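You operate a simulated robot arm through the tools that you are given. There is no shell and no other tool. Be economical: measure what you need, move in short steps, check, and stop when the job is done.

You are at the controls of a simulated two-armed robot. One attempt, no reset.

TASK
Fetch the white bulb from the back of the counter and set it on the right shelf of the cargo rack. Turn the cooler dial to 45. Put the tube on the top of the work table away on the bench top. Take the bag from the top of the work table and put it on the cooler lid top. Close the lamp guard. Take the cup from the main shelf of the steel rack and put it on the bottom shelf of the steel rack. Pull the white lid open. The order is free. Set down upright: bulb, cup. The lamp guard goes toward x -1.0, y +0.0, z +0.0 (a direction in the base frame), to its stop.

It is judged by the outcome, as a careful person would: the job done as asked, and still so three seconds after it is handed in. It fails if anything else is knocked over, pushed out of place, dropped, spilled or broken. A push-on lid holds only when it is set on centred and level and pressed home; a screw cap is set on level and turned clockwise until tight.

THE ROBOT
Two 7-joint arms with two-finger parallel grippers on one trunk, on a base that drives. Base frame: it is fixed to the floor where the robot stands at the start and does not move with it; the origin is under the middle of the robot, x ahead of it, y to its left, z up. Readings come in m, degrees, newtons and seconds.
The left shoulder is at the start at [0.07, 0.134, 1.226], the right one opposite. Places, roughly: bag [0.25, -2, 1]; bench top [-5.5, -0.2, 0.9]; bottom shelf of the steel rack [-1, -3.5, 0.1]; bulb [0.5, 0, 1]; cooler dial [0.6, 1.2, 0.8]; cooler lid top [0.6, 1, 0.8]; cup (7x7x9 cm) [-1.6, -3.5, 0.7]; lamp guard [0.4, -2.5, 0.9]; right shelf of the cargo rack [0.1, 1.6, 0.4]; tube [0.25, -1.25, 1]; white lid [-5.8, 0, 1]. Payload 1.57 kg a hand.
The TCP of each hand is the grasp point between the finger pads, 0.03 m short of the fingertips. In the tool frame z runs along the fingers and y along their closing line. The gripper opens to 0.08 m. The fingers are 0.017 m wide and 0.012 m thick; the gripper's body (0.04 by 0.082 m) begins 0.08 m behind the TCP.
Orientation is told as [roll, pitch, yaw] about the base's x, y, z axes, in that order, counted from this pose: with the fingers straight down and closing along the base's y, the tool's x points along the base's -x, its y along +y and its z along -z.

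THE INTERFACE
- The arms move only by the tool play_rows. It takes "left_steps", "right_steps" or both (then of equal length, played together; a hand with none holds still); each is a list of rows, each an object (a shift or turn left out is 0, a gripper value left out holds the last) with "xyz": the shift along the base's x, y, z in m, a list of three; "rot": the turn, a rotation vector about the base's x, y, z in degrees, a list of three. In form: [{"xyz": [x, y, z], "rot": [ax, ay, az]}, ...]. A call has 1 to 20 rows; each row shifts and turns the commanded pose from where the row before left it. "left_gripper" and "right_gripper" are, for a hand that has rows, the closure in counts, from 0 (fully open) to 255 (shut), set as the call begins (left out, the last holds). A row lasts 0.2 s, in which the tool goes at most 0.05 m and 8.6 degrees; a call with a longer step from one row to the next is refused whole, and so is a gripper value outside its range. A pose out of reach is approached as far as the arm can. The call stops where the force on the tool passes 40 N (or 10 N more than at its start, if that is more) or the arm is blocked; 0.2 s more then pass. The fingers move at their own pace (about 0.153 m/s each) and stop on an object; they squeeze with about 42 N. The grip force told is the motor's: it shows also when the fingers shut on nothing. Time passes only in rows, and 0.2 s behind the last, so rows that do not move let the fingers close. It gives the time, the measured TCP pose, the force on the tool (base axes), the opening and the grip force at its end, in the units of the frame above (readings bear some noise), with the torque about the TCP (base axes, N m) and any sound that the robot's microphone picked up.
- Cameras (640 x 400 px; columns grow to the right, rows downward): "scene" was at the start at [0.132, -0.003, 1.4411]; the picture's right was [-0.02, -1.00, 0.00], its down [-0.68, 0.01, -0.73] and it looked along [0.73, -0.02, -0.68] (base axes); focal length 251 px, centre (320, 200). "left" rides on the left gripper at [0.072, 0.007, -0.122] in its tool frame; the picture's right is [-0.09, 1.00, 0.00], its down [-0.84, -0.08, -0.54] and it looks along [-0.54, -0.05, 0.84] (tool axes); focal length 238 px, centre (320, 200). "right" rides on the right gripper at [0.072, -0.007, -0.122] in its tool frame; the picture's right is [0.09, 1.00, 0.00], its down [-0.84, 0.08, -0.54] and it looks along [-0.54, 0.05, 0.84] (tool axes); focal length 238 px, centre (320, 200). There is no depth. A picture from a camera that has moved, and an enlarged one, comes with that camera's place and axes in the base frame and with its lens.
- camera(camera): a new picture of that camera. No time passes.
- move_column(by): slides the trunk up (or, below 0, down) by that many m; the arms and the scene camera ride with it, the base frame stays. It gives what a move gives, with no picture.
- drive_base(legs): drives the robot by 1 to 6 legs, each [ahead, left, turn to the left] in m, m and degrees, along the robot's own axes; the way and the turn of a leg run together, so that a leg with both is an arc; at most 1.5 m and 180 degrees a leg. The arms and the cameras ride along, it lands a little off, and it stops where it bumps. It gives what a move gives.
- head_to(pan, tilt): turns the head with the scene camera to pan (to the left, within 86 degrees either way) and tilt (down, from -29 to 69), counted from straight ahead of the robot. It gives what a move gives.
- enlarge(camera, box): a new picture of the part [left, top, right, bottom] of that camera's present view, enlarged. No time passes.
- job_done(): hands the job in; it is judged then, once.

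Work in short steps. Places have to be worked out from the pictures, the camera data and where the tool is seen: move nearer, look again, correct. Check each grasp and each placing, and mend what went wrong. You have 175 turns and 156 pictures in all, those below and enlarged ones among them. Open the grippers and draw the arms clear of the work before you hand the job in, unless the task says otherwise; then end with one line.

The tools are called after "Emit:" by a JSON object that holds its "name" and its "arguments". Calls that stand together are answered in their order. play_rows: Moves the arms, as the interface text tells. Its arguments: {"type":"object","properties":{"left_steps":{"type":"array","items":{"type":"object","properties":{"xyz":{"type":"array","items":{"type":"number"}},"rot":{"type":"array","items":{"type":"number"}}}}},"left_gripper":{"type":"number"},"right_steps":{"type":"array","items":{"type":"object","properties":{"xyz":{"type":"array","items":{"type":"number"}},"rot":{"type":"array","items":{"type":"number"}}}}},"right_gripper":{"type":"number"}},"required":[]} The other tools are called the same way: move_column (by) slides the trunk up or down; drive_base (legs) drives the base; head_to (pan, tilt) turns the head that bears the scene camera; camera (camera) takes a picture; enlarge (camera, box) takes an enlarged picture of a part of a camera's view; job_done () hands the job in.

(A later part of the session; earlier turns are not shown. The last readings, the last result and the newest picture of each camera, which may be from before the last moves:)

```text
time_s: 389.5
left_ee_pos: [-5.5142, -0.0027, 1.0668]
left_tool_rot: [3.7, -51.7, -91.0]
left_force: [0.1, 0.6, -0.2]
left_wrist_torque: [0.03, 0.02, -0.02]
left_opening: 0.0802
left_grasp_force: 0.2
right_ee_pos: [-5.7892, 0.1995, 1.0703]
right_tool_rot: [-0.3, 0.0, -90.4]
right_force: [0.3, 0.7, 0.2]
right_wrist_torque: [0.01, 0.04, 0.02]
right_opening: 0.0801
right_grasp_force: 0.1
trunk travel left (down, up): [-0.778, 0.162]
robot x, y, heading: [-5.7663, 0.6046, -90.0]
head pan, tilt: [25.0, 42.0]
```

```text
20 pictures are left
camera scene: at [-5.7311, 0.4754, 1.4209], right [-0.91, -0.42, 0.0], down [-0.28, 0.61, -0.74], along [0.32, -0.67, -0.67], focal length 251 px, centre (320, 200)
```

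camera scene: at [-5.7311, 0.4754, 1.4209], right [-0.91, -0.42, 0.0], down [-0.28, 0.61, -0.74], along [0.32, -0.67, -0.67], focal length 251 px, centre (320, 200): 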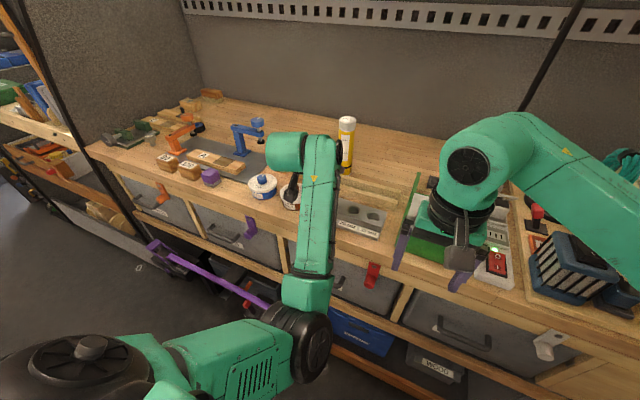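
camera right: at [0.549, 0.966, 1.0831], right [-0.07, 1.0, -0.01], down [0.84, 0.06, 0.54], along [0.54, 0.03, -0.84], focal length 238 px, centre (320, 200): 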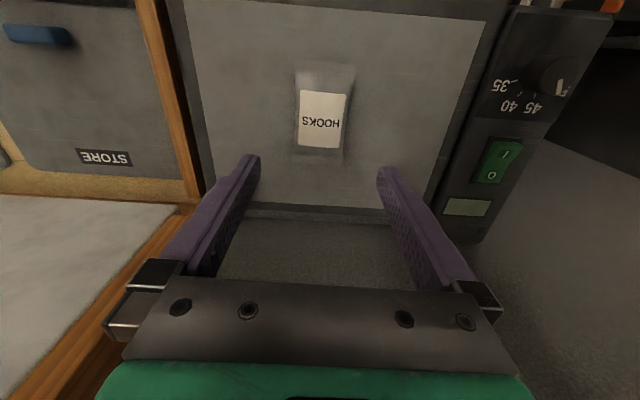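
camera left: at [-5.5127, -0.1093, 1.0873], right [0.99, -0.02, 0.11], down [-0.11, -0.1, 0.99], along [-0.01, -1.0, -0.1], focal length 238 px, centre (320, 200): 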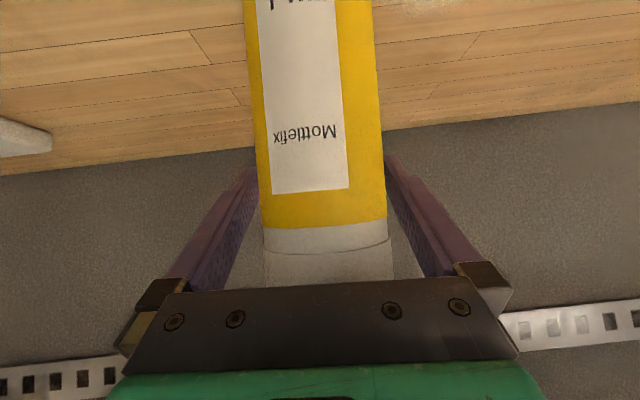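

Tube stands on the bench. Now the white lid: bring the right hand over it and look.

Emit:
{"name": "move_column", "arguments": {"by": 0.06}}

Emit:
{"name": "drive_base", "arguments": {"legs": [[0.12, 0, 0]]}}

Emit:
{"name": "camera", "arguments": {"camera": "right"}}

```text
time_s: 390.5
left_ee_pos: [-5.5136, -0.0014, 1.1277]
left_tool_rot: [3.7, -51.8, -91.0]
left_force: [-0.5, -0.5, -0.1]
left_wrist_torque: [-0.05, 0.01, 0.02]
left_opening: 0.0799
left_grasp_force: 0.0
right_ee_pos: [-5.7904, 0.2004, 1.1311]
right_tool_rot: [-0.3, 0.0, -90.4]
right_force: [0.1, -0.1, 0.5]
right_wrist_torque: [0.04, -0.01, -0.01]
right_opening: 0.08
right_grasp_force: 0.2
trunk travel left (down, up): [-0.838, 0.102]
robot x, y, heading: [-5.7674, 0.6034, -90.1]
head pan, tilt: [25.0, 42.0]
```

```text
time_s: 391.8
left_ee_pos: [-5.5147, -0.1184, 1.129]
left_tool_rot: [3.7, -51.9, -91.1]
left_force: [-0.1, -0.6, -0.4]
left_wrist_torque: [0.02, -0.03, -0.02]
left_opening: 0.0799
left_grasp_force: 0.1
right_ee_pos: [-5.7901, 0.0837, 1.1326]
right_tool_rot: [-0.3, -0.2, -90.5]
right_force: [0.9, 0.2, -0.5]
right_wrist_torque: [-0.05, 0.01, 0.0]
right_opening: 0.0798
right_grasp_force: 0.1
trunk travel left (down, up): [-0.838, 0.102]
robot x, y, heading: [-5.7657, 0.4878, -90.0]
head pan, tilt: [25.0, 42.0]
```

```text
19 pictures are left
camera right: at [-5.7962, 0.1567, 1.2536], right [1.0, 0.08, -0.01], down [0.07, -0.84, 0.54], along [0.04, -0.54, -0.84], focal length 238 px, centre (320, 200)
```

right: 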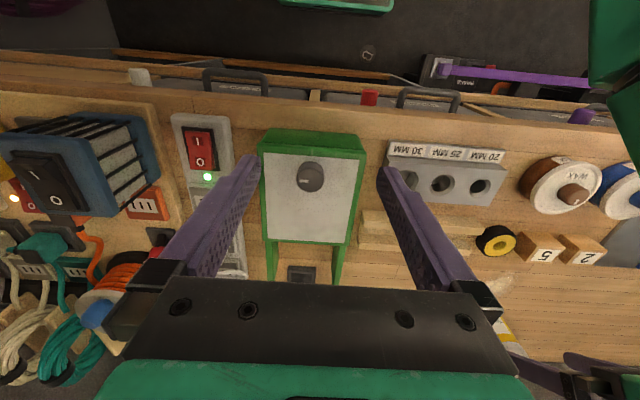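

Green rails extend to the back, so the lid slides away (-y). Knob at ≈(-5.797,0.025,1.0). Place closed fingers just in front of it and push.

Emit:
{"name": "play_rows", "arguments": {"right_steps": [{"xyz": [-0.007, -0.02, 0]}, {"xyz": [0, 0, -0.04]}, {"xyz": [0, 0, -0.04]}, {"xyz": [0, 0, -0.025]}, {"xyz": [0, 0, -0.008]}, {}], "right_gripper": 255}}

Emit:
{"name": "camera", "arguments": {"camera": "right"}}

```text
time_s: 393.2
left_ee_pos: [-5.5147, -0.1177, 1.1296]
left_tool_rot: [3.8, -51.9, -91.1]
left_force: [0.4, 1.0, 0.2]
left_wrist_torque: [0.02, -0.01, -0.01]
left_opening: 0.0801
left_grasp_force: 0.0
right_ee_pos: [-5.7971, 0.0615, 1.0227]
right_tool_rot: [0.1, -0.5, -90.6]
right_force: [-1.6, -7.6, 35.5]
right_wrist_torque: [-0.45, 0.11, 0.13]
right_opening: 0.0001
right_grasp_force: 21.4
trunk travel left (down, up): [-0.838, 0.102]
robot x, y, heading: [-5.7672, 0.4832, -90.1]
head pan, tilt: [25.0, 42.0]
```

```text
18 pictures are left
camera right: at [-5.8032, 0.1359, 1.1442], right [1.0, 0.08, 0.0], down [0.07, -0.83, 0.55], along [0.04, -0.55, -0.84], focal length 238 px, centre (320, 200)
```

right: 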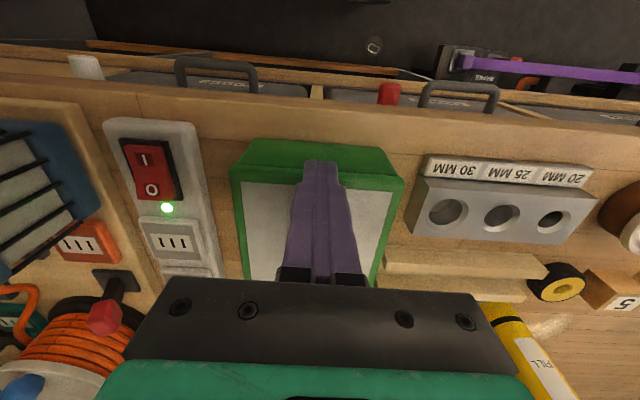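

Tips rest on the lid/rim (z≈0.993). Raise 4 mm and push in -y.

Emit:
{"name": "play_rows", "arguments": {"right_steps": [{"xyz": [0, 0, 0.005]}, {}]}}

Emit:
{"name": "play_rows", "arguments": {"right_steps": [{"xyz": [0, -0.01, 0]}, {"xyz": [0, -0.01, 0]}, {"xyz": [0, -0.015, 0]}, {"xyz": [0, -0.015, 0]}, {"xyz": [0, -0.015, 0]}, {"xyz": [0, -0.015, 0]}, {}]}}

Emit:
{"name": "camera", "arguments": {"camera": "right"}}

```text
time_s: 393.8
left_ee_pos: [-5.5142, -0.1199, 1.1264]
left_tool_rot: [3.8, -51.8, -91.1]
left_force: [1.1, 0.0, 0.6]
left_wrist_torque: [0.03, -0.03, 0.0]
left_opening: 0.0802
left_grasp_force: 0.0
right_ee_pos: [-5.7966, 0.0622, 1.0234]
right_tool_rot: [-0.3, 0.1, -90.5]
right_force: [-0.7, -7.0, 16.3]
right_wrist_torque: [-0.35, -0.07, -0.03]
right_opening: 0.0002
right_grasp_force: 21.3
trunk travel left (down, up): [-0.838, 0.102]
robot x, y, heading: [-5.7649, 0.4873, -89.8]
head pan, tilt: [25.0, 42.0]
```

```text
time_s: 395.4
left_ee_pos: [-5.5149, -0.1198, 1.1276]
left_tool_rot: [3.6, -51.8, -91.1]
left_force: [-0.6, 0.5, 0.9]
left_wrist_torque: [0.0, 0.01, 0.0]
left_opening: 0.08
left_grasp_force: 0.0
right_ee_pos: [-5.7972, -0.0162, 1.0227]
right_tool_rot: [-0.3, -0.1, -90.5]
right_force: [1.0, 0.7, 4.7]
right_wrist_torque: [0.02, -0.01, -0.02]
right_opening: 0.0001
right_grasp_force: 21.4
trunk travel left (down, up): [-0.838, 0.102]
robot x, y, heading: [-5.7657, 0.4866, -90.1]
head pan, tilt: [25.0, 42.0]
```

```text
17 pictures are left
camera right: at [-5.8027, 0.0546, 1.145], right [1.0, 0.08, -0.01], down [0.07, -0.84, 0.54], along [0.04, -0.54, -0.84], focal length 238 px, centre (320, 200)
```

right: 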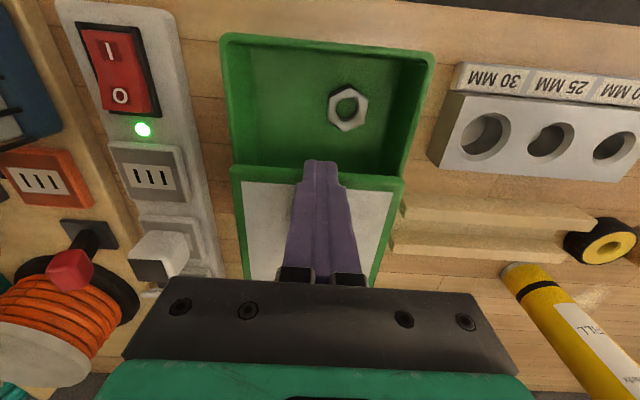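

The lid is sliding open (nut visible inside). Keep pushing to the stop.

Emit:
{"name": "play_rows", "arguments": {"right_steps": [{"xyz": [0, -0.012, 0]}, {"xyz": [0, -0.012, 0]}, {"xyz": [0, -0.012, 0]}, {"xyz": [0, -0.012, 0]}, {"xyz": [0, -0.01, 0]}, {"xyz": [0, -0.01, 0]}, {}]}}

Emit:
{"name": "camera", "arguments": {"camera": "right"}}

```text
time_s: 397.1
left_ee_pos: [-5.5153, -0.1136, 1.1302]
left_tool_rot: [3.7, -52.1, -91.2]
left_force: [-0.1, 0.3, 1.2]
left_wrist_torque: [0.0, 0.0, 0.0]
left_opening: 0.08
left_grasp_force: 0.1
right_ee_pos: [-5.798, -0.0747, 1.0252]
right_tool_rot: [-0.4, 1.0, -90.3]
right_force: [-3.0, 22.4, 5.3]
right_wrist_torque: [0.66, 0.15, -0.01]
right_opening: 0.0002
right_grasp_force: 21.3
trunk travel left (down, up): [-0.838, 0.102]
robot x, y, heading: [-5.7658, 0.4872, -89.8]
head pan, tilt: [25.0, 42.0]
stopped in row 7 (right hand): the force on the tool passed its limit (the readings are from after the stop); the commanded pose is now the measured one
```

```text
16 pictures are left
camera right: at [-5.8033, -0.0048, 1.1486], right [1.0, 0.09, -0.01], down [0.08, -0.85, 0.53], along [0.04, -0.53, -0.85], focal length 238 px, centre (320, 200)
```

right: 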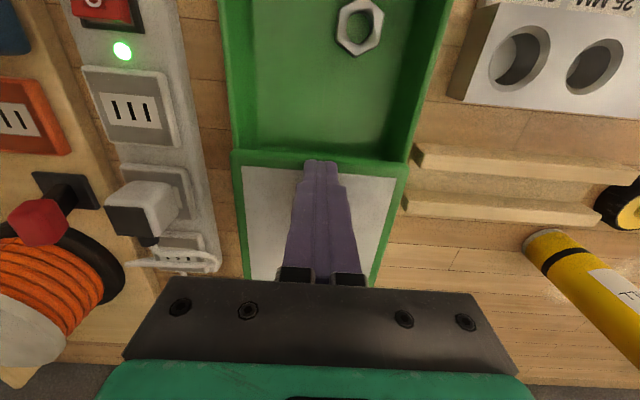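

The lid is fully open at its stop. Raise, back away, and drive back along the aisle toward the other room.

Emit:
{"name": "play_rows", "arguments": {"right_steps": [{"xyz": [0, 0.008, 0.002]}, {"xyz": [0, 0.01, 0.035]}, {"xyz": [0, 0.01, 0.04]}, {}]}}

Emit:
{"name": "move_column", "arguments": {"by": 0.1}}

Emit:
{"name": "drive_base", "arguments": {"legs": [[-0.1, 0, 0], [0, 0, 90], [1.5, 0, 0], [1.4, 0, 0]]}}

Emit:
{"name": "head_to", "arguments": {"pan": 0, "tilt": 30}}

Emit:
{"name": "camera", "arguments": {"camera": "scene"}}

```text
time_s: 398.1
left_ee_pos: [-5.5151, -0.1206, 1.1257]
left_tool_rot: [3.6, -51.7, -91.1]
left_force: [-0.1, -0.3, -0.2]
left_wrist_torque: [0.06, -0.03, -0.01]
left_opening: 0.08
left_grasp_force: 0.1
right_ee_pos: [-5.7958, -0.0552, 1.1007]
right_tool_rot: [-0.4, 0.9, -90.5]
right_force: [0.0, -0.6, -0.1]
right_wrist_torque: [0.02, 0.01, 0.0]
right_opening: 0.0
right_grasp_force: 21.5
trunk travel left (down, up): [-0.838, 0.102]
robot x, y, heading: [-5.7682, 0.4851, -89.9]
head pan, tilt: [25.0, 42.0]
```

```text
time_s: 399.5
left_ee_pos: [-5.5148, -0.1202, 1.2278]
left_tool_rot: [3.7, -51.9, -91.1]
left_force: [-0.1, 0.1, -0.1]
left_wrist_torque: [0.02, 0.01, 0.02]
left_opening: 0.0801
left_grasp_force: 0.0
right_ee_pos: [-5.7961, -0.0542, 1.2002]
right_tool_rot: [-0.4, 0.7, -90.4]
right_force: [0.4, -0.3, 0.4]
right_wrist_torque: [0.02, 0.01, 0.01]
right_opening: 0.0
right_grasp_force: 20.9
trunk travel left (down, up): [-0.938, 0.002]
robot x, y, heading: [-5.7641, 0.486, -90.2]
head pan, tilt: [25.0, 42.0]
```

```text
time_s: 418.2
left_ee_pos: [-2.2509, 0.943, 1.2284]
left_tool_rot: [3.7, -51.9, 0.8]
left_force: [-0.1, 0.1, 0.2]
left_wrist_torque: [-0.02, 0.0, 0.03]
left_opening: 0.0802
left_grasp_force: 0.0
right_ee_pos: [-2.3088, 0.659, 1.2023]
right_tool_rot: [-0.5, 0.6, 1.5]
right_force: [-0.3, -0.1, 0.1]
right_wrist_torque: [0.0, 0.0, 0.01]
right_opening: 0.0
right_grasp_force: 21.2
trunk travel left (down, up): [-0.938, 0.002]
robot x, y, heading: [-2.8508, 0.6712, 1.7]
head pan, tilt: [25.0, 42.0]
```

```text
time_s: 419.1
left_ee_pos: [-2.2511, 0.9423, 1.2273]
left_tool_rot: [3.7, -51.8, 0.7]
left_force: [-0.3, -0.4, 0.9]
left_wrist_torque: [-0.03, 0.02, 0.01]
left_opening: 0.0799
left_grasp_force: 0.1
right_ee_pos: [-2.3082, 0.66, 1.2017]
right_tool_rot: [-0.5, 0.8, 1.4]
right_force: [0.6, 0.1, 0.3]
right_wrist_torque: [-0.02, 0.0, 0.0]
right_opening: 0.0
right_grasp_force: 21.8
trunk travel left (down, up): [-0.938, 0.002]
robot x, y, heading: [-2.8465, 0.6715, 1.9]
head pan, tilt: [0.0, 30.0]
```

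```text
15 pictures are left
camera scene: at [-2.7096, 0.6757, 1.5993], right [0.03, -1.0, 0.0], down [-0.5, -0.02, -0.87], along [0.87, 0.03, -0.5], focal length 251 px, centre (320, 200)
```

scene: 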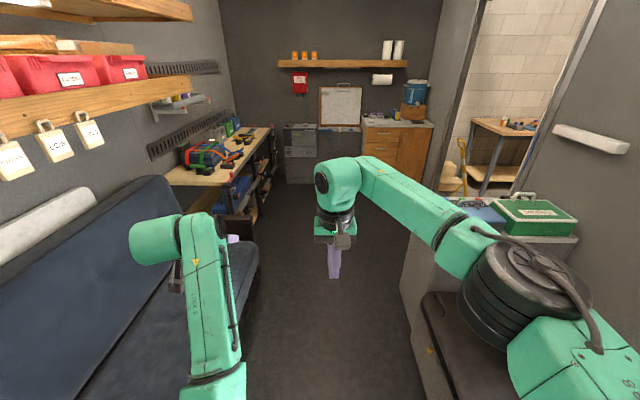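

Continue to the door line, turn to face it, lower the hands (which correlated with a clean passage), and go through.

Emit:
{"name": "drive_base", "arguments": {"legs": [[1.3, -0.05, -1.9], [0.97, 0, 0], [0, 0, -90]]}}

Emit:
{"name": "play_rows", "arguments": {"right_steps": [{"xyz": [0, 0, -0.04]}, {"xyz": [0, 0, -0.04]}, {"xyz": [0, 0, -0.04]}, {"xyz": [0, 0, -0.04]}, {}], "left_steps": [{"xyz": [0, 0, -0.03]}, {"xyz": [0, 0, -0.03]}, {"xyz": [0, 0, -0.03]}, {"xyz": [0, 0, -0.03]}, {}]}}

Emit:
{"name": "move_column", "arguments": {"by": -0.14}}

```text
time_s: 434.1
left_ee_pos: [-0.3059, 0.0289, 1.2274]
left_tool_rot: [3.6, -51.8, -90.4]
left_force: [0.4, 0.5, -0.1]
left_wrist_torque: [0.03, -0.03, -0.02]
left_opening: 0.0802
left_grasp_force: 0.1
right_ee_pos: [-0.5891, 0.0911, 1.2016]
right_tool_rot: [-0.5, 0.7, -89.8]
right_force: [-0.5, 0.0, -1.0]
right_wrist_torque: [-0.02, -0.02, 0.03]
right_opening: 0.0
right_grasp_force: 21.0
trunk travel left (down, up): [-0.938, 0.002]
robot x, y, heading: [-0.5635, 0.6315, -89.2]
head pan, tilt: [0.0, 30.0]
```

```text
time_s: 435.3
left_ee_pos: [-0.3066, 0.029, 1.1077]
left_tool_rot: [3.7, -51.8, -90.5]
left_force: [-0.1, -0.6, 0.5]
left_wrist_torque: [0.01, -0.01, -0.05]
left_opening: 0.0803
left_grasp_force: 0.0
right_ee_pos: [-0.5892, 0.093, 1.0411]
right_tool_rot: [-0.5, 0.8, -89.8]
right_force: [0.3, 0.3, 0.0]
right_wrist_torque: [0.04, 0.0, -0.02]
right_opening: 0.0
right_grasp_force: 21.8
trunk travel left (down, up): [-0.938, 0.002]
robot x, y, heading: [-0.5691, 0.6308, -89.6]
head pan, tilt: [0.0, 30.0]
```

```text
time_s: 436.9
left_ee_pos: [-0.3084, 0.0288, 0.968]
left_tool_rot: [3.7, -51.8, -90.5]
left_force: [-0.5, 0.0, 0.1]
left_wrist_torque: [-0.02, -0.01, -0.02]
left_opening: 0.0802
left_grasp_force: 0.0
right_ee_pos: [-0.5889, 0.0918, 0.9023]
right_tool_rot: [-0.5, 0.7, -89.8]
right_force: [-0.4, 0.5, 0.1]
right_wrist_torque: [0.01, -0.02, 0.01]
right_opening: 0.0
right_grasp_force: 21.7
trunk travel left (down, up): [-0.798, 0.142]
robot x, y, heading: [-0.5673, 0.6335, -89.4]
head pan, tilt: [0.0, 30.0]
```

Good posture. Drive through.

Emit:
{"name": "drive_base", "arguments": {"legs": [[1.25, 0, 0], [1.1, 0, 0]]}}

```text
time_s: 441.9
left_ee_pos: [-0.3049, -1.0367, 0.9508]
left_tool_rot: [3.6, -50.4, -90.6]
left_force: [0.9, -0.6, -0.4]
left_wrist_torque: [-0.01, -0.02, 0.01]
left_opening: 0.08
left_grasp_force: 0.0
right_ee_pos: [-0.5487, -0.9099, 0.8944]
right_tool_rot: [2.3, 2.3, -79.8]
right_force: [-0.2, 0.2, 0.2]
right_wrist_torque: [0.04, 0.0, 0.02]
right_opening: 0.0
right_grasp_force: 20.8
trunk travel left (down, up): [-0.798, 0.142]
robot x, y, heading: [-0.5562, -0.4067, -90.2]
head pan, tilt: [0.0, 30.0]
stopped in leg 1: the robot was blocked; the commanded pose is now the measured one
```

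Caught on the sill again; repeat forward pushes as before.

Emit:
{"name": "drive_base", "arguments": {"legs": [[0.8, 0, 0]]}}

Emit:
{"name": "drive_base", "arguments": {"legs": [[0.8, 0, 0]]}}

```text
time_s: 442.6
left_ee_pos: [-0.2965, -1.082, 0.9422]
left_tool_rot: [3.8, -50.8, -89.9]
left_force: [0.4, 0.0, -0.3]
left_wrist_torque: [-0.09, -0.02, 0.04]
left_opening: 0.08
left_grasp_force: 0.0
right_ee_pos: [-0.5674, -0.9137, 0.8728]
right_tool_rot: [2.8, 4.9, -80.9]
right_force: [0.3, -0.7, 0.1]
right_wrist_torque: [0.03, -0.01, -0.04]
right_opening: 0.0
right_grasp_force: 21.3
trunk travel left (down, up): [-0.798, 0.142]
robot x, y, heading: [-0.5595, -0.4055, -89.9]
head pan, tilt: [0.0, 30.0]
stopped in leg 1: the robot was blocked; the commanded pose is now the measured one
```

```text
time_s: 443.3
left_ee_pos: [-0.2852, -1.1238, 0.9739]
left_tool_rot: [3.8, -56.0, -88.6]
left_force: [-0.9, 0.5, -1.0]
left_wrist_torque: [-0.09, -0.02, 0.0]
left_opening: 0.08
left_grasp_force: 0.1
right_ee_pos: [-0.5853, -0.9087, 0.8608]
right_tool_rot: [3.1, 6.7, -82.9]
right_force: [-0.2, -0.1, 0.5]
right_wrist_torque: [0.0, -0.04, -0.01]
right_opening: 0.0
right_grasp_force: 21.3
trunk travel left (down, up): [-0.798, 0.142]
robot x, y, heading: [-0.5574, -0.4044, -90.2]
head pan, tilt: [0.0, 30.0]
stopped in leg 1: the robot was blocked; the commanded pose is now the measured one
```

Emit:
{"name": "drive_base", "arguments": {"legs": [[0.8, 0, 0]]}}

Emit:
{"name": "drive_base", "arguments": {"legs": [[0.8, 0, 0]]}}

```text
time_s: 444.0
left_ee_pos: [-0.275, -1.1609, 1.0341]
left_tool_rot: [3.5, -64.4, -87.6]
left_force: [-0.7, -0.5, -1.0]
left_wrist_torque: [-0.11, -0.03, -0.03]
left_opening: 0.0801
left_grasp_force: 0.1
right_ee_pos: [-0.6005, -0.9031, 0.8486]
right_tool_rot: [3.3, 8.8, -84.9]
right_force: [0.9, -0.8, -0.2]
right_wrist_torque: [-0.01, 0.0, -0.02]
right_opening: 0.0
right_grasp_force: 21.2
trunk travel left (down, up): [-0.798, 0.142]
robot x, y, heading: [-0.5595, -0.4105, -90.1]
head pan, tilt: [0.0, 30.0]
stopped in leg 1: the robot was blocked; the commanded pose is now the measured one
```

```text
time_s: 444.8
left_ee_pos: [-0.2755, -1.163, 1.0213]
left_tool_rot: [3.7, -63.7, -87.6]
left_force: [0.2, -0.6, 0.4]
left_wrist_torque: [0.01, -0.02, 0.01]
left_opening: 0.0799
left_grasp_force: 0.0
right_ee_pos: [-0.6146, -0.8961, 0.8372]
right_tool_rot: [3.3, 11.1, -86.5]
right_force: [-0.6, 0.7, -0.2]
right_wrist_torque: [0.0, -0.01, 0.01]
right_opening: 0.0001
right_grasp_force: 22.1
trunk travel left (down, up): [-0.798, 0.142]
robot x, y, heading: [-0.5627, -0.4121, -90.0]
head pan, tilt: [0.0, 30.0]
stopped in leg 1: the robot was blocked; the commanded pose is now the measured one
```

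Emit:
{"name": "drive_base", "arguments": {"legs": [[0.8, 0, 0]]}}

Emit:
{"name": "drive_base", "arguments": {"legs": [[0.7, 0, 0]]}}

```text
time_s: 449.1
left_ee_pos: [-0.2538, -1.9975, 1.0071]
left_tool_rot: [3.6, -63.1, -86.6]
left_force: [-0.1, 0.0, 0.0]
left_wrist_torque: [0.0, 0.0, -0.03]
left_opening: 0.0798
left_grasp_force: 0.2
right_ee_pos: [-0.5911, -1.7332, 0.8243]
right_tool_rot: [3.4, 11.7, -85.1]
right_force: [0.8, -0.4, 0.0]
right_wrist_torque: [0.0, -0.01, 0.03]
right_opening: 0.0
right_grasp_force: 21.2
trunk travel left (down, up): [-0.798, 0.142]
robot x, y, heading: [-0.5552, -1.2178, -89.1]
head pan, tilt: [0.0, 30.0]
```

```text
time_s: 452.9
left_ee_pos: [-0.2516, -2.6981, 1.013]
left_tool_rot: [3.6, -63.7, -87.0]
left_force: [0.1, -0.3, -0.1]
left_wrist_torque: [0.02, 0.01, 0.0]
left_opening: 0.0797
left_grasp_force: 0.0
right_ee_pos: [-0.5874, -2.4323, 0.8281]
right_tool_rot: [3.4, 11.3, -85.5]
right_force: [-0.1, 0.5, -0.5]
right_wrist_torque: [-0.02, 0.03, -0.01]
right_opening: 0.0001
right_grasp_force: 21.5
trunk travel left (down, up): [-0.798, 0.142]
robot x, y, heading: [-0.5417, -1.9237, -89.6]
head pan, tilt: [0.0, 30.0]
```

Through. Level the right hand, strafe right toward the cup and look at the rack.

Emit:
{"name": "drive_base", "arguments": {"legs": [[0, -0.9, -0.4]]}}

Emit:
{"name": "play_rows", "arguments": {"right_steps": [{"rot": [-5.6, 1.7, -2], "xyz": [0, 0.01, 0.03]}, {"rot": [-5.6, 1.7, -2], "xyz": [0, 0.02, 0.04]}, {"xyz": [-0.03, 0.02, 0.03]}, {"xyz": [-0.04, 0.02, 0.02]}, {}], "right_gripper": 0}}

Emit:
{"name": "camera", "arguments": {"camera": "scene"}}

```text
time_s: 457.8
left_ee_pos: [-1.1771, -2.705, 1.0133]
left_tool_rot: [3.6, -63.6, -87.6]
left_force: [-0.2, -1.0, -0.9]
left_wrist_torque: [0.0, 0.03, -0.01]
left_opening: 0.08
left_grasp_force: 0.0
right_ee_pos: [-1.5114, -2.4339, 0.8277]
right_tool_rot: [3.3, 11.3, -86.1]
right_force: [0.5, 0.3, -0.2]
right_wrist_torque: [0.0, 0.04, -0.01]
right_opening: 0.0
right_grasp_force: 20.8
trunk travel left (down, up): [-0.798, 0.142]
robot x, y, heading: [-1.4636, -1.9231, -90.3]
head pan, tilt: [0.0, 30.0]
```

```text
time_s: 459.0
left_ee_pos: [-1.1752, -2.7048, 1.0133]
left_tool_rot: [3.4, -63.6, -87.5]
left_force: [0.5, 0.2, -0.3]
left_wrist_torque: [0.01, 0.01, -0.01]
left_opening: 0.0799
left_grasp_force: 0.1
right_ee_pos: [-1.5761, -2.3637, 0.9471]
right_tool_rot: [-0.5, 0.2, -90.5]
right_force: [0.3, 0.3, -1.0]
right_wrist_torque: [0.03, 0.03, -0.02]
right_opening: 0.08
right_grasp_force: 0.1
trunk travel left (down, up): [-0.798, 0.142]
robot x, y, heading: [-1.4588, -1.9246, -89.9]
head pan, tilt: [0.0, 30.0]
```

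```text
14 pictures are left
camera scene: at [-1.4605, -2.0662, 1.4594], right [-1.0, 0.0, 0.0], down [0.0, 0.5, -0.87], along [0.0, -0.87, -0.5], focal length 251 px, centre (320, 200)
```

scene: 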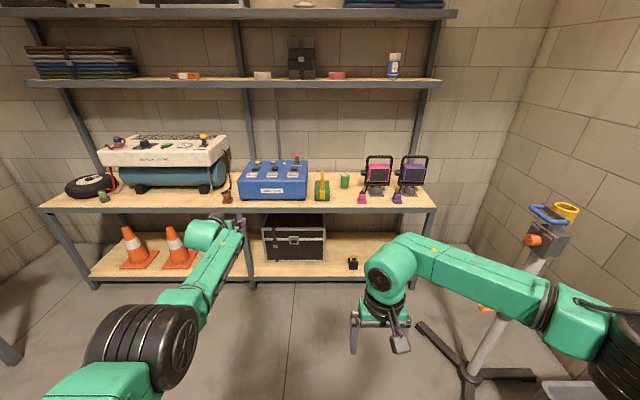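

Emit:
{"name": "enlarge", "arguments": {"camera": "scene", "box": [210, 140, 440, 290]}}

```text
2.67 times, centred on (325, 215) of scene
camera zoom: at [-1.4605, -2.0662, 1.4594], right [-1.0, 0.0, 0.0], down [0.0, 0.5, -0.87], along [0.0, -0.87, -0.5], focal length 669 px, centre (307, 160)
```

zoom: 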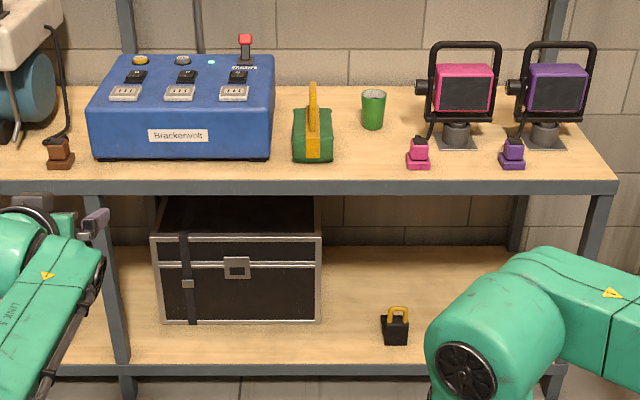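

The green cup is at ≈(-1.62,-3.50), shelf z≈0.72, about 0.24 m behind the shelf's front edge. Lower the column and tilt the right hand 45° forward.

Emit:
{"name": "move_column", "arguments": {"by": -0.14}}

Emit:
{"name": "play_rows", "arguments": {"right_steps": [{"rot": [-7.5, 0, 0], "xyz": [0, -0.015, 0.005]}, {"rot": [-7.5, 0, 0], "xyz": [0, -0.015, 0.005]}, {"rot": [-7.5, 0, 0], "xyz": [0, -0.015, 0.005]}, {"rot": [-7.5, 0, 0], "xyz": [0, -0.015, 0.005]}, {"rot": [-7.5, 0, 0], "xyz": [0, -0.015, 0]}, {"rot": [-7.5, 0, 0], "xyz": [0, -0.015, 0]}, {}]}}

```text
time_s: 460.6
left_ee_pos: [-1.1764, -2.7042, 0.8723]
left_tool_rot: [3.6, -63.7, -87.7]
left_force: [1.5, 0.1, -0.2]
left_wrist_torque: [-0.04, 0.01, 0.01]
left_opening: 0.0801
left_grasp_force: 0.0
right_ee_pos: [-1.5784, -2.3648, 0.8064]
right_tool_rot: [-0.4, 0.3, -90.5]
right_force: [-0.1, 0.1, 0.2]
right_wrist_torque: [-0.02, 0.03, 0.0]
right_opening: 0.0801
right_grasp_force: 0.2
trunk travel left (down, up): [-0.658, 0.282]
robot x, y, heading: [-1.4658, -1.9242, -90.1]
head pan, tilt: [0.0, 30.0]
```

```text
time_s: 462.2
left_ee_pos: [-1.1771, -2.7034, 0.8724]
left_tool_rot: [3.6, -63.6, -87.7]
left_force: [0.1, -0.1, 0.7]
left_wrist_torque: [0.01, -0.01, -0.04]
left_opening: 0.0798
left_grasp_force: 0.1
right_ee_pos: [-1.5777, -2.4558, 0.8256]
right_tool_rot: [0.1, -44.9, -90.6]
right_force: [0.1, -0.1, 0.4]
right_wrist_torque: [-0.04, 0.0, -0.02]
right_opening: 0.08
right_grasp_force: 0.1
trunk travel left (down, up): [-0.658, 0.282]
robot x, y, heading: [-1.4626, -1.9271, -90.0]
head pan, tilt: [0.0, 30.0]
```

Right hand set. Now retract the left arm so it won't hit the rack.

Emit:
{"name": "play_rows", "arguments": {"left_steps": [{"rot": [7.5, 0, 0], "xyz": [0, 0.03, 0.015]}, {"rot": [7.5, 0, 0], "xyz": [0, 0.03, 0.015]}, {"rot": [7.5, 0, 0], "xyz": [0, 0.03, 0.015]}, {"rot": [7.5, 0, 0], "xyz": [0, 0.03, 0.015]}, {"rot": [7.5, 0, 0], "xyz": [0, 0.03, 0.015]}, {"rot": [7.5, 0, 0], "xyz": [0, 0.03, 0.015]}, {"rot": [7.5, 0, 0], "xyz": [0, 0.03, 0.015]}, {"rot": [7.5, 0, 0], "xyz": [0, 0.03, 0.015]}, {}]}}

```text
time_s: 464.2
left_ee_pos: [-1.1759, -2.4636, 0.9943]
left_tool_rot: [5.5, -3.5, -89.0]
left_force: [0.0, 0.2, -0.5]
left_wrist_torque: [0.02, 0.0, 0.04]
left_opening: 0.0799
left_grasp_force: 0.1
right_ee_pos: [-1.5766, -2.456, 0.8267]
right_tool_rot: [-0.1, -44.7, -90.7]
right_force: [-0.1, -0.2, -0.5]
right_wrist_torque: [-0.02, 0.01, -0.02]
right_opening: 0.0798
right_grasp_force: 0.1
trunk travel left (down, up): [-0.658, 0.282]
robot x, y, heading: [-1.4646, -1.9238, -90.0]
head pan, tilt: [0.0, 30.0]
```

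Emit:
{"name": "play_rows", "arguments": {"left_steps": [{"xyz": [0, 0.035, 0.03]}, {"xyz": [0, 0.035, 0.03]}, {"xyz": [0, 0.035, 0.03]}, {"xyz": [0, 0.035, 0.03]}, {"xyz": [0, 0.035, 0.03]}, {"xyz": [0, 0.035, 0.03]}, {}]}}

Emit:
{"name": "drive_base", "arguments": {"legs": [[0.7, -0.04, 0]]}}

Emit:
{"name": "camera", "arguments": {"camera": "right"}}

Emit:
{"name": "camera", "arguments": {"camera": "scene"}}

```text
time_s: 465.8
left_ee_pos: [-1.0901, -2.2733, 1.1717]
left_tool_rot: [5.6, -3.5, -89.0]
left_force: [0.4, -0.9, -0.8]
left_wrist_torque: [0.03, -0.01, 0.0]
left_opening: 0.08
left_grasp_force: 0.1
left hand out of reach, approached as far as the arm can: row 1, 2, 3, 4, 5
right_ee_pos: [-1.5772, -2.4554, 0.8262]
right_tool_rot: [0.1, -44.7, -90.7]
right_force: [0.0, 0.7, -0.2]
right_wrist_torque: [-0.04, -0.02, -0.01]
right_opening: 0.08
right_grasp_force: 0.3
trunk travel left (down, up): [-0.658, 0.282]
robot x, y, heading: [-1.4639, -1.9252, -90.1]
head pan, tilt: [0.0, 30.0]
```

```text
time_s: 469.6
left_ee_pos: [-1.1247, -2.9644, 1.1727]
left_tool_rot: [5.6, -3.7, -88.3]
left_force: [0.3, -0.9, 0.3]
left_wrist_torque: [0.0, 0.01, 0.04]
left_opening: 0.0799
left_grasp_force: 0.0
right_ee_pos: [-1.6118, -3.1513, 0.8267]
right_tool_rot: [0.1, -44.8, -90.1]
right_force: [0.7, -0.2, 0.1]
right_wrist_torque: [0.0, -0.02, 0.03]
right_opening: 0.0799
right_grasp_force: 0.1
trunk travel left (down, up): [-0.658, 0.282]
robot x, y, heading: [-1.497, -2.6235, -89.5]
head pan, tilt: [0.0, 30.0]
```

```text
12 pictures are left
camera right: at [-1.6187, -3.0143, 0.8626], right [1.0, 0.06, -0.06], down [0.08, -0.21, 0.97], along [0.05, -0.98, -0.22], focal length 238 px, centre (320, 200)
```

right: 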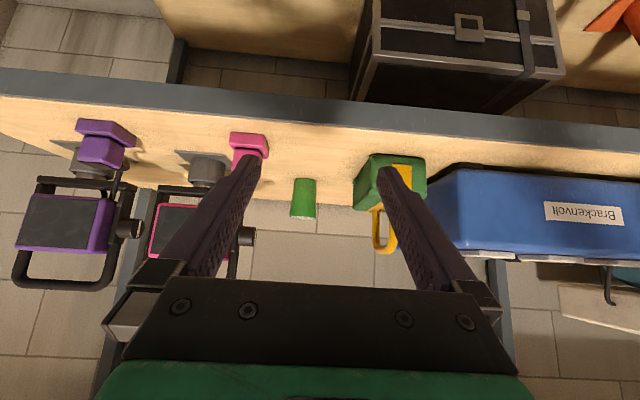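

```text
11 pictures are left
camera scene: at [-1.5005, -2.7611, 1.3194], right [-1.0, -0.01, 0.0], down [0.0, 0.5, -0.87], along [0.01, -0.87, -0.5], focal length 251 px, centre (320, 200)
```

scene: 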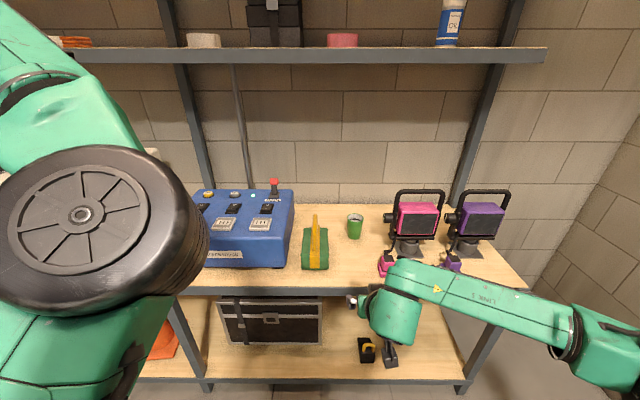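

Cup at ≈(-1.625,-3.53), shelf z≈0.70. Lower the left hand so its wrist stays under the upper shelf, extend the right hand, and creep forward.

Emit:
{"name": "play_rows", "arguments": {"left_steps": [{"xyz": [0, 0, -0.04]}, {"xyz": [0, 0, -0.04]}, {"xyz": [0, 0, -0.04]}, {"xyz": [0, 0, -0.04]}, {}], "right_steps": [{"xyz": [-0.003, -0.015, -0.01]}, {"xyz": [-0.003, -0.015, -0.015]}, {"xyz": [-0.003, -0.015, -0.015]}, {"xyz": [-0.003, -0.015, -0.015]}, {}]}}

Emit:
{"name": "drive_base", "arguments": {"legs": [[0.2, 0, -0.4]]}}

Emit:
{"name": "camera", "arguments": {"camera": "right"}}

```text
time_s: 470.9
left_ee_pos: [-1.1133, -2.9639, 1.0157]
left_tool_rot: [5.6, -3.6, -88.4]
left_force: [-0.4, 0.2, -0.5]
left_wrist_torque: [-0.02, 0.02, -0.03]
left_opening: 0.08
left_grasp_force: 0.1
left hand out of reach, approached as far as the arm can: row 1, 2, 4
right_ee_pos: [-1.6253, -3.2114, 0.7723]
right_tool_rot: [0.2, -44.8, -90.1]
right_force: [-0.3, -0.3, 0.9]
right_wrist_torque: [-0.05, 0.02, 0.02]
right_opening: 0.08
right_grasp_force: 0.0
trunk travel left (down, up): [-0.658, 0.282]
robot x, y, heading: [-1.5036, -2.6209, -89.9]
head pan, tilt: [0.0, 30.0]
```

```text
time_s: 472.4
left_ee_pos: [-1.1128, -3.1625, 1.0151]
left_tool_rot: [5.6, -3.6, -88.7]
left_force: [-0.5, 0.1, 0.2]
left_wrist_torque: [0.03, 0.01, 0.01]
left_opening: 0.08
left_grasp_force: 0.1
right_ee_pos: [-1.6273, -3.4076, 0.7704]
right_tool_rot: [0.1, -44.8, -90.5]
right_force: [0.1, 0.6, 0.4]
right_wrist_torque: [0.03, 0.01, -0.02]
right_opening: 0.0799
right_grasp_force: 0.2
trunk travel left (down, up): [-0.658, 0.282]
robot x, y, heading: [-1.5034, -2.8142, -90.1]
head pan, tilt: [0.0, 30.0]
```

```text
10 pictures are left
camera right: at [-1.6329, -3.2707, 0.8071], right [1.0, 0.06, -0.06], down [0.07, -0.21, 0.97], along [0.04, -0.98, -0.22], focal length 238 px, centre (320, 200)
```

right: 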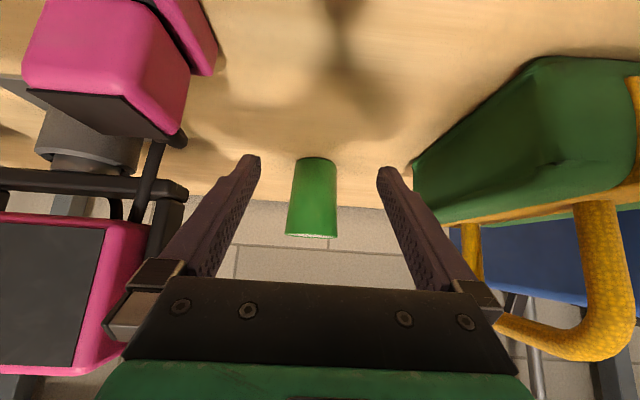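

Cup is well centred. Extend the arm 4 cm, then drive 8 cm, watching orientation.

Emit:
{"name": "play_rows", "arguments": {"right_steps": [{"xyz": [0, -0.015, -0.004]}, {"xyz": [0, -0.015, -0.004]}, {"xyz": [0, -0.01, 0]}, {}]}}

Emit:
{"name": "drive_base", "arguments": {"legs": [[0.075, 0, 0]]}}

Emit:
{"name": "camera", "arguments": {"camera": "right"}}

```text
time_s: 473.4
left_ee_pos: [-1.1132, -3.1623, 1.0158]
left_tool_rot: [5.6, -3.5, -88.7]
left_force: [-0.7, 0.2, -1.2]
left_wrist_torque: [-0.03, -0.03, 0.0]
left_opening: 0.0802
left_grasp_force: 0.0
right_ee_pos: [-1.6262, -3.4478, 0.7624]
right_tool_rot: [0.1, -44.8, -90.5]
right_force: [-0.3, -0.1, -0.2]
right_wrist_torque: [0.02, -0.02, 0.01]
right_opening: 0.0801
right_grasp_force: 0.0
trunk travel left (down, up): [-0.658, 0.282]
robot x, y, heading: [-1.4964, -2.8157, -90.2]
head pan, tilt: [0.0, 30.0]
```

```text
time_s: 474.5
left_ee_pos: [-1.1147, -3.2385, 1.0145]
left_tool_rot: [5.6, -3.7, -88.8]
left_force: [0.3, -0.4, -0.4]
left_wrist_torque: [0.0, -0.03, 0.03]
left_opening: 0.08
left_grasp_force: 0.0
right_ee_pos: [-1.6272, -3.5238, 0.7627]
right_tool_rot: [0.1, -44.9, -90.6]
right_force: [0.3, -0.2, -1.0]
right_wrist_torque: [0.04, -0.01, 0.0]
right_opening: 0.0802
right_grasp_force: 0.1
trunk travel left (down, up): [-0.658, 0.282]
robot x, y, heading: [-1.4992, -2.8898, -90.1]
head pan, tilt: [0.0, 30.0]
```

```text
9 pictures are left
camera right: at [-1.6332, -3.3867, 0.7991], right [1.0, 0.06, -0.06], down [0.07, -0.21, 0.97], along [0.04, -0.98, -0.22], focal length 238 px, centre (320, 200)
```

right: 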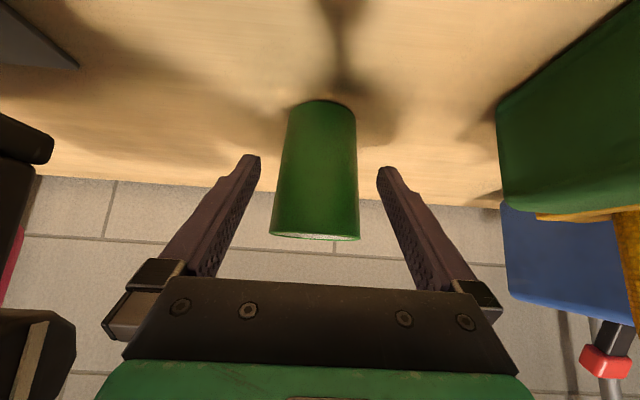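

Need ~3 cm more forward. Extend, then close.

Emit:
{"name": "play_rows", "arguments": {"right_steps": [{"xyz": [0, -0.01, 0]}, {"xyz": [0, -0.01, -0.002]}, {"xyz": [0, -0.01, -0.003]}, {}]}}

Emit:
{"name": "play_rows", "arguments": {"right_steps": [{}, {}, {}, {}], "right_gripper": 255}}

Emit:
{"name": "play_rows", "arguments": {"right_steps": [{"xyz": [0, 0, 0.005]}, {"xyz": [0, 0, 0.01]}, {"xyz": [0, 0, 0.015]}, {"xyz": [0, 0, 0.01]}, {}]}}

Emit:
{"name": "camera", "arguments": {"camera": "right"}}

```text
time_s: 475.5
left_ee_pos: [-1.1135, -3.2391, 1.0144]
left_tool_rot: [5.6, -3.6, -88.8]
left_force: [0.9, -0.8, -0.3]
left_wrist_torque: [-0.01, -0.01, -0.02]
left_opening: 0.0802
left_grasp_force: 0.2
right_ee_pos: [-1.6275, -3.5545, 0.7584]
right_tool_rot: [0.1, -44.9, -90.5]
right_force: [0.3, 0.4, 0.0]
right_wrist_torque: [-0.01, 0.02, 0.01]
right_opening: 0.08
right_grasp_force: 0.0
trunk travel left (down, up): [-0.658, 0.282]
robot x, y, heading: [-1.4953, -2.8939, -90.0]
head pan, tilt: [0.0, 30.0]
```

```text
time_s: 476.5
left_ee_pos: [-1.1144, -3.2397, 1.015]
left_tool_rot: [5.6, -3.6, -88.8]
left_force: [0.5, -0.4, 0.3]
left_wrist_torque: [0.01, -0.01, 0.02]
left_opening: 0.0805
left_grasp_force: 0.2
right_ee_pos: [-1.6276, -3.5552, 0.757]
right_tool_rot: [0.2, -44.8, -90.4]
right_force: [-0.2, -1.1, -0.6]
right_wrist_torque: [0.02, 0.01, -0.02]
right_opening: 0.058
right_grasp_force: 42.1
trunk travel left (down, up): [-0.658, 0.282]
robot x, y, heading: [-1.5011, -2.8883, -90.0]
head pan, tilt: [0.0, 30.0]
```

```text
time_s: 477.7
left_ee_pos: [-1.1148, -3.2393, 1.0147]
left_tool_rot: [5.6, -3.6, -88.8]
left_force: [-0.3, -0.2, -0.2]
left_wrist_torque: [0.02, 0.01, -0.01]
left_opening: 0.0803
left_grasp_force: 0.1
right_ee_pos: [-1.6286, -3.5545, 0.7974]
right_tool_rot: [0.1, -44.8, -90.5]
right_force: [0.3, -0.3, -0.5]
right_wrist_torque: [0.0, -0.03, 0.0]
right_opening: 0.0576
right_grasp_force: 42.4
trunk travel left (down, up): [-0.658, 0.282]
robot x, y, heading: [-1.501, -2.8923, -90.1]
head pan, tilt: [0.0, 30.0]
```

```text
8 pictures are left
camera right: at [-1.6334, -3.4171, 0.8342], right [1.0, 0.06, -0.06], down [0.07, -0.21, 0.97], along [0.04, -0.98, -0.22], focal length 238 px, centre (320, 200)
```

right: 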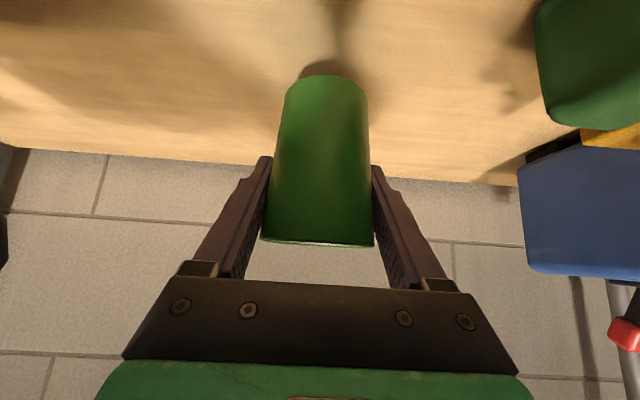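

Cup secured. Back out straight, then lower the column in the open.

Emit:
{"name": "drive_base", "arguments": {"legs": [[-0.5, 0, 0], [0, 0.04, 0]]}}

Emit:
{"name": "move_column", "arguments": {"by": -0.3}}

Emit:
{"name": "move_column", "arguments": {"by": -0.27}}

Emit:
{"name": "camera", "arguments": {"camera": "scene"}}

```text
time_s: 481.1
left_ee_pos: [-1.0755, -2.747, 1.0159]
left_tool_rot: [5.7, -3.6, -89.2]
left_force: [-0.5, 0.4, -0.6]
left_wrist_torque: [-0.02, -0.02, -0.03]
left_opening: 0.0799
left_grasp_force: 0.1
right_ee_pos: [-1.5923, -3.0584, 0.7982]
right_tool_rot: [0.2, -44.7, -91.1]
right_force: [-0.3, -0.8, -0.7]
right_wrist_torque: [-0.01, -0.01, 0.02]
right_opening: 0.0578
right_grasp_force: 41.9
trunk travel left (down, up): [-0.658, 0.282]
robot x, y, heading: [-1.4574, -2.395, -90.2]
head pan, tilt: [0.0, 30.0]
```

```text
time_s: 484.1
left_ee_pos: [-1.0762, -2.7477, 0.7156]
left_tool_rot: [5.6, -3.6, -89.3]
left_force: [0.0, -0.3, 0.0]
left_wrist_torque: [-0.01, -0.01, 0.0]
left_opening: 0.08
left_grasp_force: 0.0
right_ee_pos: [-1.5911, -3.0589, 0.4986]
right_tool_rot: [0.1, -44.8, -91.0]
right_force: [0.1, -0.1, 0.0]
right_wrist_torque: [0.02, -0.01, 0.0]
right_opening: 0.0579
right_grasp_force: 42.1
trunk travel left (down, up): [-0.358, 0.582]
robot x, y, heading: [-1.4582, -2.3996, -90.3]
head pan, tilt: [0.0, 30.0]
```

```text
time_s: 486.8
left_ee_pos: [-1.0751, -2.7475, 0.4447]
left_tool_rot: [5.7, -3.7, -89.3]
left_force: [0.2, 0.5, -0.2]
left_wrist_torque: [0.01, -0.02, -0.01]
left_opening: 0.0798
left_grasp_force: 0.0
right_ee_pos: [-1.5901, -3.0586, 0.2274]
right_tool_rot: [0.1, -44.8, -91.0]
right_force: [0.1, 0.2, 0.3]
right_wrist_torque: [-0.01, -0.02, 0.0]
right_opening: 0.0579
right_grasp_force: 42.0
trunk travel left (down, up): [-0.088, 0.852]
robot x, y, heading: [-1.4556, -2.3977, -90.6]
head pan, tilt: [0.0, 30.0]
```

```text
7 pictures are left
camera scene: at [-1.4595, -2.539, 0.7494], right [-1.0, 0.01, 0.0], down [0.0, 0.5, -0.87], along [-0.01, -0.87, -0.5], focal length 251 px, centre (320, 200)
```

scene: 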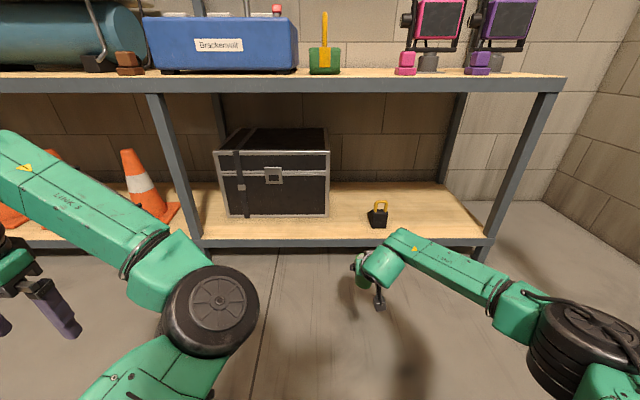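

Bottom shelf is at z≈0.17; free gap between trunk and padlock around x≈-1.572. Raise a bit, shift +x, and approach.

Emit:
{"name": "move_column", "arguments": {"by": 0.07}}

Emit:
{"name": "play_rows", "arguments": {"right_steps": [{"xyz": [0.009, 0, 0]}, {"xyz": [0.009, 0, 0]}, {}]}}

Emit:
{"name": "drive_base", "arguments": {"legs": [[0.27, 0, 0.5]]}}

Emit:
{"name": "camera", "arguments": {"camera": "right"}}

```text
time_s: 487.9
left_ee_pos: [-1.074, -2.7472, 0.514]
left_tool_rot: [5.6, -3.6, -89.2]
left_force: [-0.3, 0.1, 1.5]
left_wrist_torque: [0.03, -0.02, 0.02]
left_opening: 0.08
left_grasp_force: 0.1
right_ee_pos: [-1.5905, -3.0587, 0.2973]
right_tool_rot: [0.1, -44.7, -91.0]
right_force: [-0.9, -0.5, -0.1]
right_wrist_torque: [-0.03, -0.01, 0.02]
right_opening: 0.0576
right_grasp_force: 42.3
trunk travel left (down, up): [-0.158, 0.782]
robot x, y, heading: [-1.4556, -2.4004, -90.3]
head pan, tilt: [0.0, 30.0]
```

```text
time_s: 488.7
left_ee_pos: [-1.0755, -2.7466, 0.5153]
left_tool_rot: [5.5, -3.7, -89.3]
left_force: [-0.7, -0.2, 0.3]
left_wrist_torque: [0.02, -0.02, -0.02]
left_opening: 0.08
left_grasp_force: 0.1
right_ee_pos: [-1.5717, -3.059, 0.2995]
right_tool_rot: [0.0, -44.7, -91.0]
right_force: [-0.3, 0.3, -0.2]
right_wrist_torque: [-0.01, 0.04, 0.02]
right_opening: 0.0578
right_grasp_force: 42.1
trunk travel left (down, up): [-0.158, 0.782]
robot x, y, heading: [-1.4566, -2.3968, -90.5]
head pan, tilt: [0.0, 30.0]
```

```text
time_s: 490.6
left_ee_pos: [-1.0729, -3.0155, 0.5157]
left_tool_rot: [5.6, -3.6, -88.9]
left_force: [0.2, -0.7, 0.0]
left_wrist_torque: [0.01, 0.03, 0.02]
left_opening: 0.0801
left_grasp_force: 0.0
right_ee_pos: [-1.5687, -3.3301, 0.2975]
right_tool_rot: [0.0, -44.7, -90.6]
right_force: [-1.4, 0.1, 0.2]
right_wrist_torque: [0.0, -0.01, 0.02]
right_opening: 0.0582
right_grasp_force: 42.0
trunk travel left (down, up): [-0.158, 0.782]
robot x, y, heading: [-1.458, -2.6655, -90.4]
head pan, tilt: [0.0, 30.0]
```

```text
6 pictures are left
camera right: at [-1.5751, -3.1931, 0.335], right [1.0, 0.06, -0.06], down [0.07, -0.21, 0.97], along [0.04, -0.98, -0.22], focal length 238 px, centre (320, 200)
```

right: 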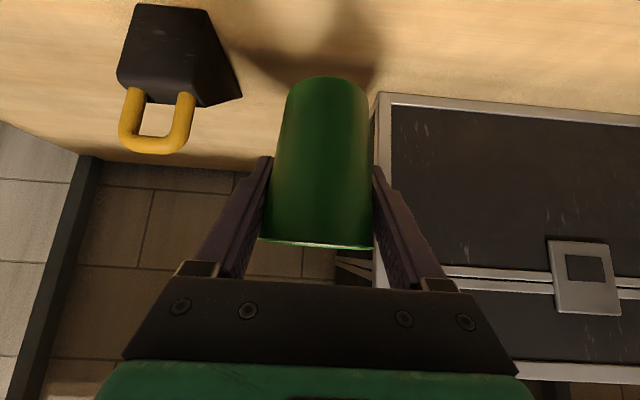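

Gap is tight, so I'll place at y≈-3.35 (in front of the trunk face) and open only partly. Move 2 cm ahead and lower.

Emit:
{"name": "play_rows", "arguments": {"right_steps": [{"xyz": [0, -0.01, -0.01]}, {"xyz": [0, -0.01, -0.015]}, {"xyz": [0, 0, -0.015]}, {"xyz": [0, 0, -0.01]}, {}]}}

Emit:
{"name": "enlarge", "arguments": {"camera": "right", "box": [100, 0, 440, 260]}}

```text
time_s: 491.8
left_ee_pos: [-1.0733, -3.0155, 0.5142]
left_tool_rot: [5.6, -3.6, -88.9]
left_force: [-0.6, -0.2, 0.6]
left_wrist_torque: [-0.01, -0.01, 0.02]
left_opening: 0.0799
left_grasp_force: 0.0
right_ee_pos: [-1.5711, -3.3507, 0.248]
right_tool_rot: [0.1, -44.8, -90.6]
right_force: [0.0, 0.1, -0.2]
right_wrist_torque: [-0.02, 0.04, 0.04]
right_opening: 0.0579
right_grasp_force: 42.7
trunk travel left (down, up): [-0.158, 0.782]
robot x, y, heading: [-1.4543, -2.6676, -90.1]
head pan, tilt: [0.0, 30.0]
```

```text
1.54 times, centred on (270, 130) of right
camera zoom: at [-1.5752, -3.2135, 0.2847], right [1.0, 0.06, -0.06], down [0.07, -0.21, 0.97], along [0.04, -0.98, -0.22], focal length 367 px, centre (397, 308)
```

zoom: 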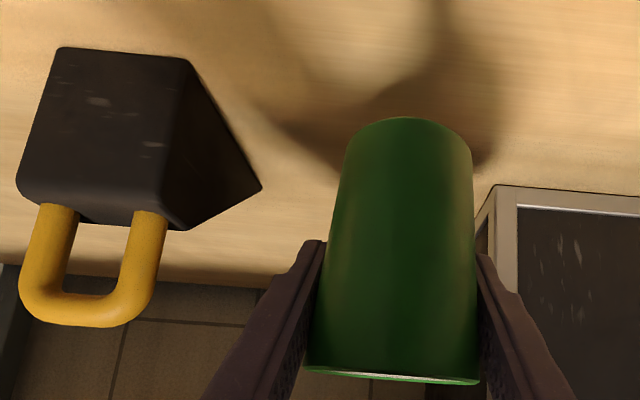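

Clear. Lower in small steps to contact.

Emit:
{"name": "play_rows", "arguments": {"right_steps": [{"xyz": [0, 0, -0.006]}, {"xyz": [0, 0, -0.004]}, {"xyz": [0, 0, -0.003]}, {"xyz": [0, 0, -0.003]}, {"xyz": [0, 0, -0.003]}, {}]}}

```text
time_s: 493.2
left_ee_pos: [-1.073, -3.0156, 0.5156]
left_tool_rot: [5.7, -3.7, -89.0]
left_force: [0.5, -0.2, -0.1]
left_wrist_torque: [0.04, 0.0, 0.01]
left_opening: 0.08
left_grasp_force: 0.0
right_ee_pos: [-1.5693, -3.35, 0.2294]
right_tool_rot: [0.0, -44.7, -90.6]
right_force: [-0.4, 0.8, -0.7]
right_wrist_torque: [0.02, 0.0, -0.02]
right_opening: 0.0577
right_grasp_force: 41.7
trunk travel left (down, up): [-0.158, 0.782]
robot x, y, heading: [-1.455, -2.667, -89.9]
head pan, tilt: [0.0, 30.0]
```

Emit:
{"name": "play_rows", "arguments": {"right_steps": [{"xyz": [0, 0, -0.003]}, {"xyz": [0, 0, -0.003]}, {"xyz": [0, 0, -0.003]}, {"xyz": [0, 0, -0.003]}, {"xyz": [0, 0, -0.003]}, {}]}}

```text
time_s: 494.6
left_ee_pos: [-1.0731, -3.0145, 0.5143]
left_tool_rot: [5.6, -3.6, -88.9]
left_force: [0.0, -0.4, 0.3]
left_wrist_torque: [0.01, -0.01, 0.02]
left_opening: 0.0802
left_grasp_force: 0.1
right_ee_pos: [-1.5684, -3.3506, 0.2152]
right_tool_rot: [0.1, -44.7, -90.6]
right_force: [-1.3, -0.1, -0.5]
right_wrist_torque: [0.06, 0.0, 0.04]
right_opening: 0.0577
right_grasp_force: 41.9
trunk travel left (down, up): [-0.158, 0.782]
robot x, y, heading: [-1.4591, -2.6681, -89.8]
head pan, tilt: [0.0, 30.0]
```

No contact yet at 0.215; keep lowering.

Emit:
{"name": "play_rows", "arguments": {"right_steps": [{"xyz": [0, 0, -0.004]}, {"xyz": [0, 0, -0.004]}, {"xyz": [0, 0, -0.003]}, {"xyz": [0, 0, -0.003]}, {"xyz": [0, 0, -0.003]}, {"xyz": [0, 0, -0.003]}, {}]}}

Emit:
{"name": "enlarge", "arguments": {"camera": "right", "box": [100, 0, 440, 260]}}

```text
time_s: 496.2
left_ee_pos: [-1.0726, -3.015, 0.5145]
left_tool_rot: [5.6, -3.6, -88.8]
left_force: [0.2, 0.0, -0.3]
left_wrist_torque: [-0.01, 0.0, 0.0]
left_opening: 0.0799
left_grasp_force: 0.0
right_ee_pos: [-1.5689, -3.35, 0.196]
right_tool_rot: [0.1, -44.9, -90.6]
right_force: [0.1, -1.9, 7.1]
right_wrist_torque: [0.04, 0.2, 0.02]
right_opening: 0.0579
right_grasp_force: 42.3
trunk travel left (down, up): [-0.158, 0.782]
robot x, y, heading: [-1.4539, -2.6657, -90.0]
head pan, tilt: [0.0, 30.0]
```

```text
1.54 times, centred on (270, 130) of right
camera zoom: at [-1.5746, -3.2131, 0.2326], right [1.0, 0.06, -0.06], down [0.07, -0.21, 0.97], along [0.04, -0.98, -0.21], focal length 367 px, centre (397, 308)
```

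zoom: 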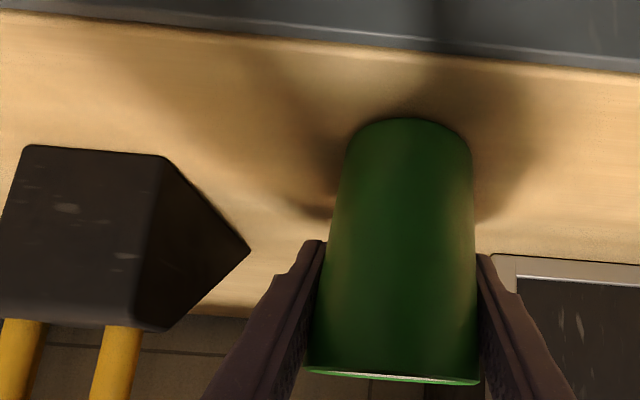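

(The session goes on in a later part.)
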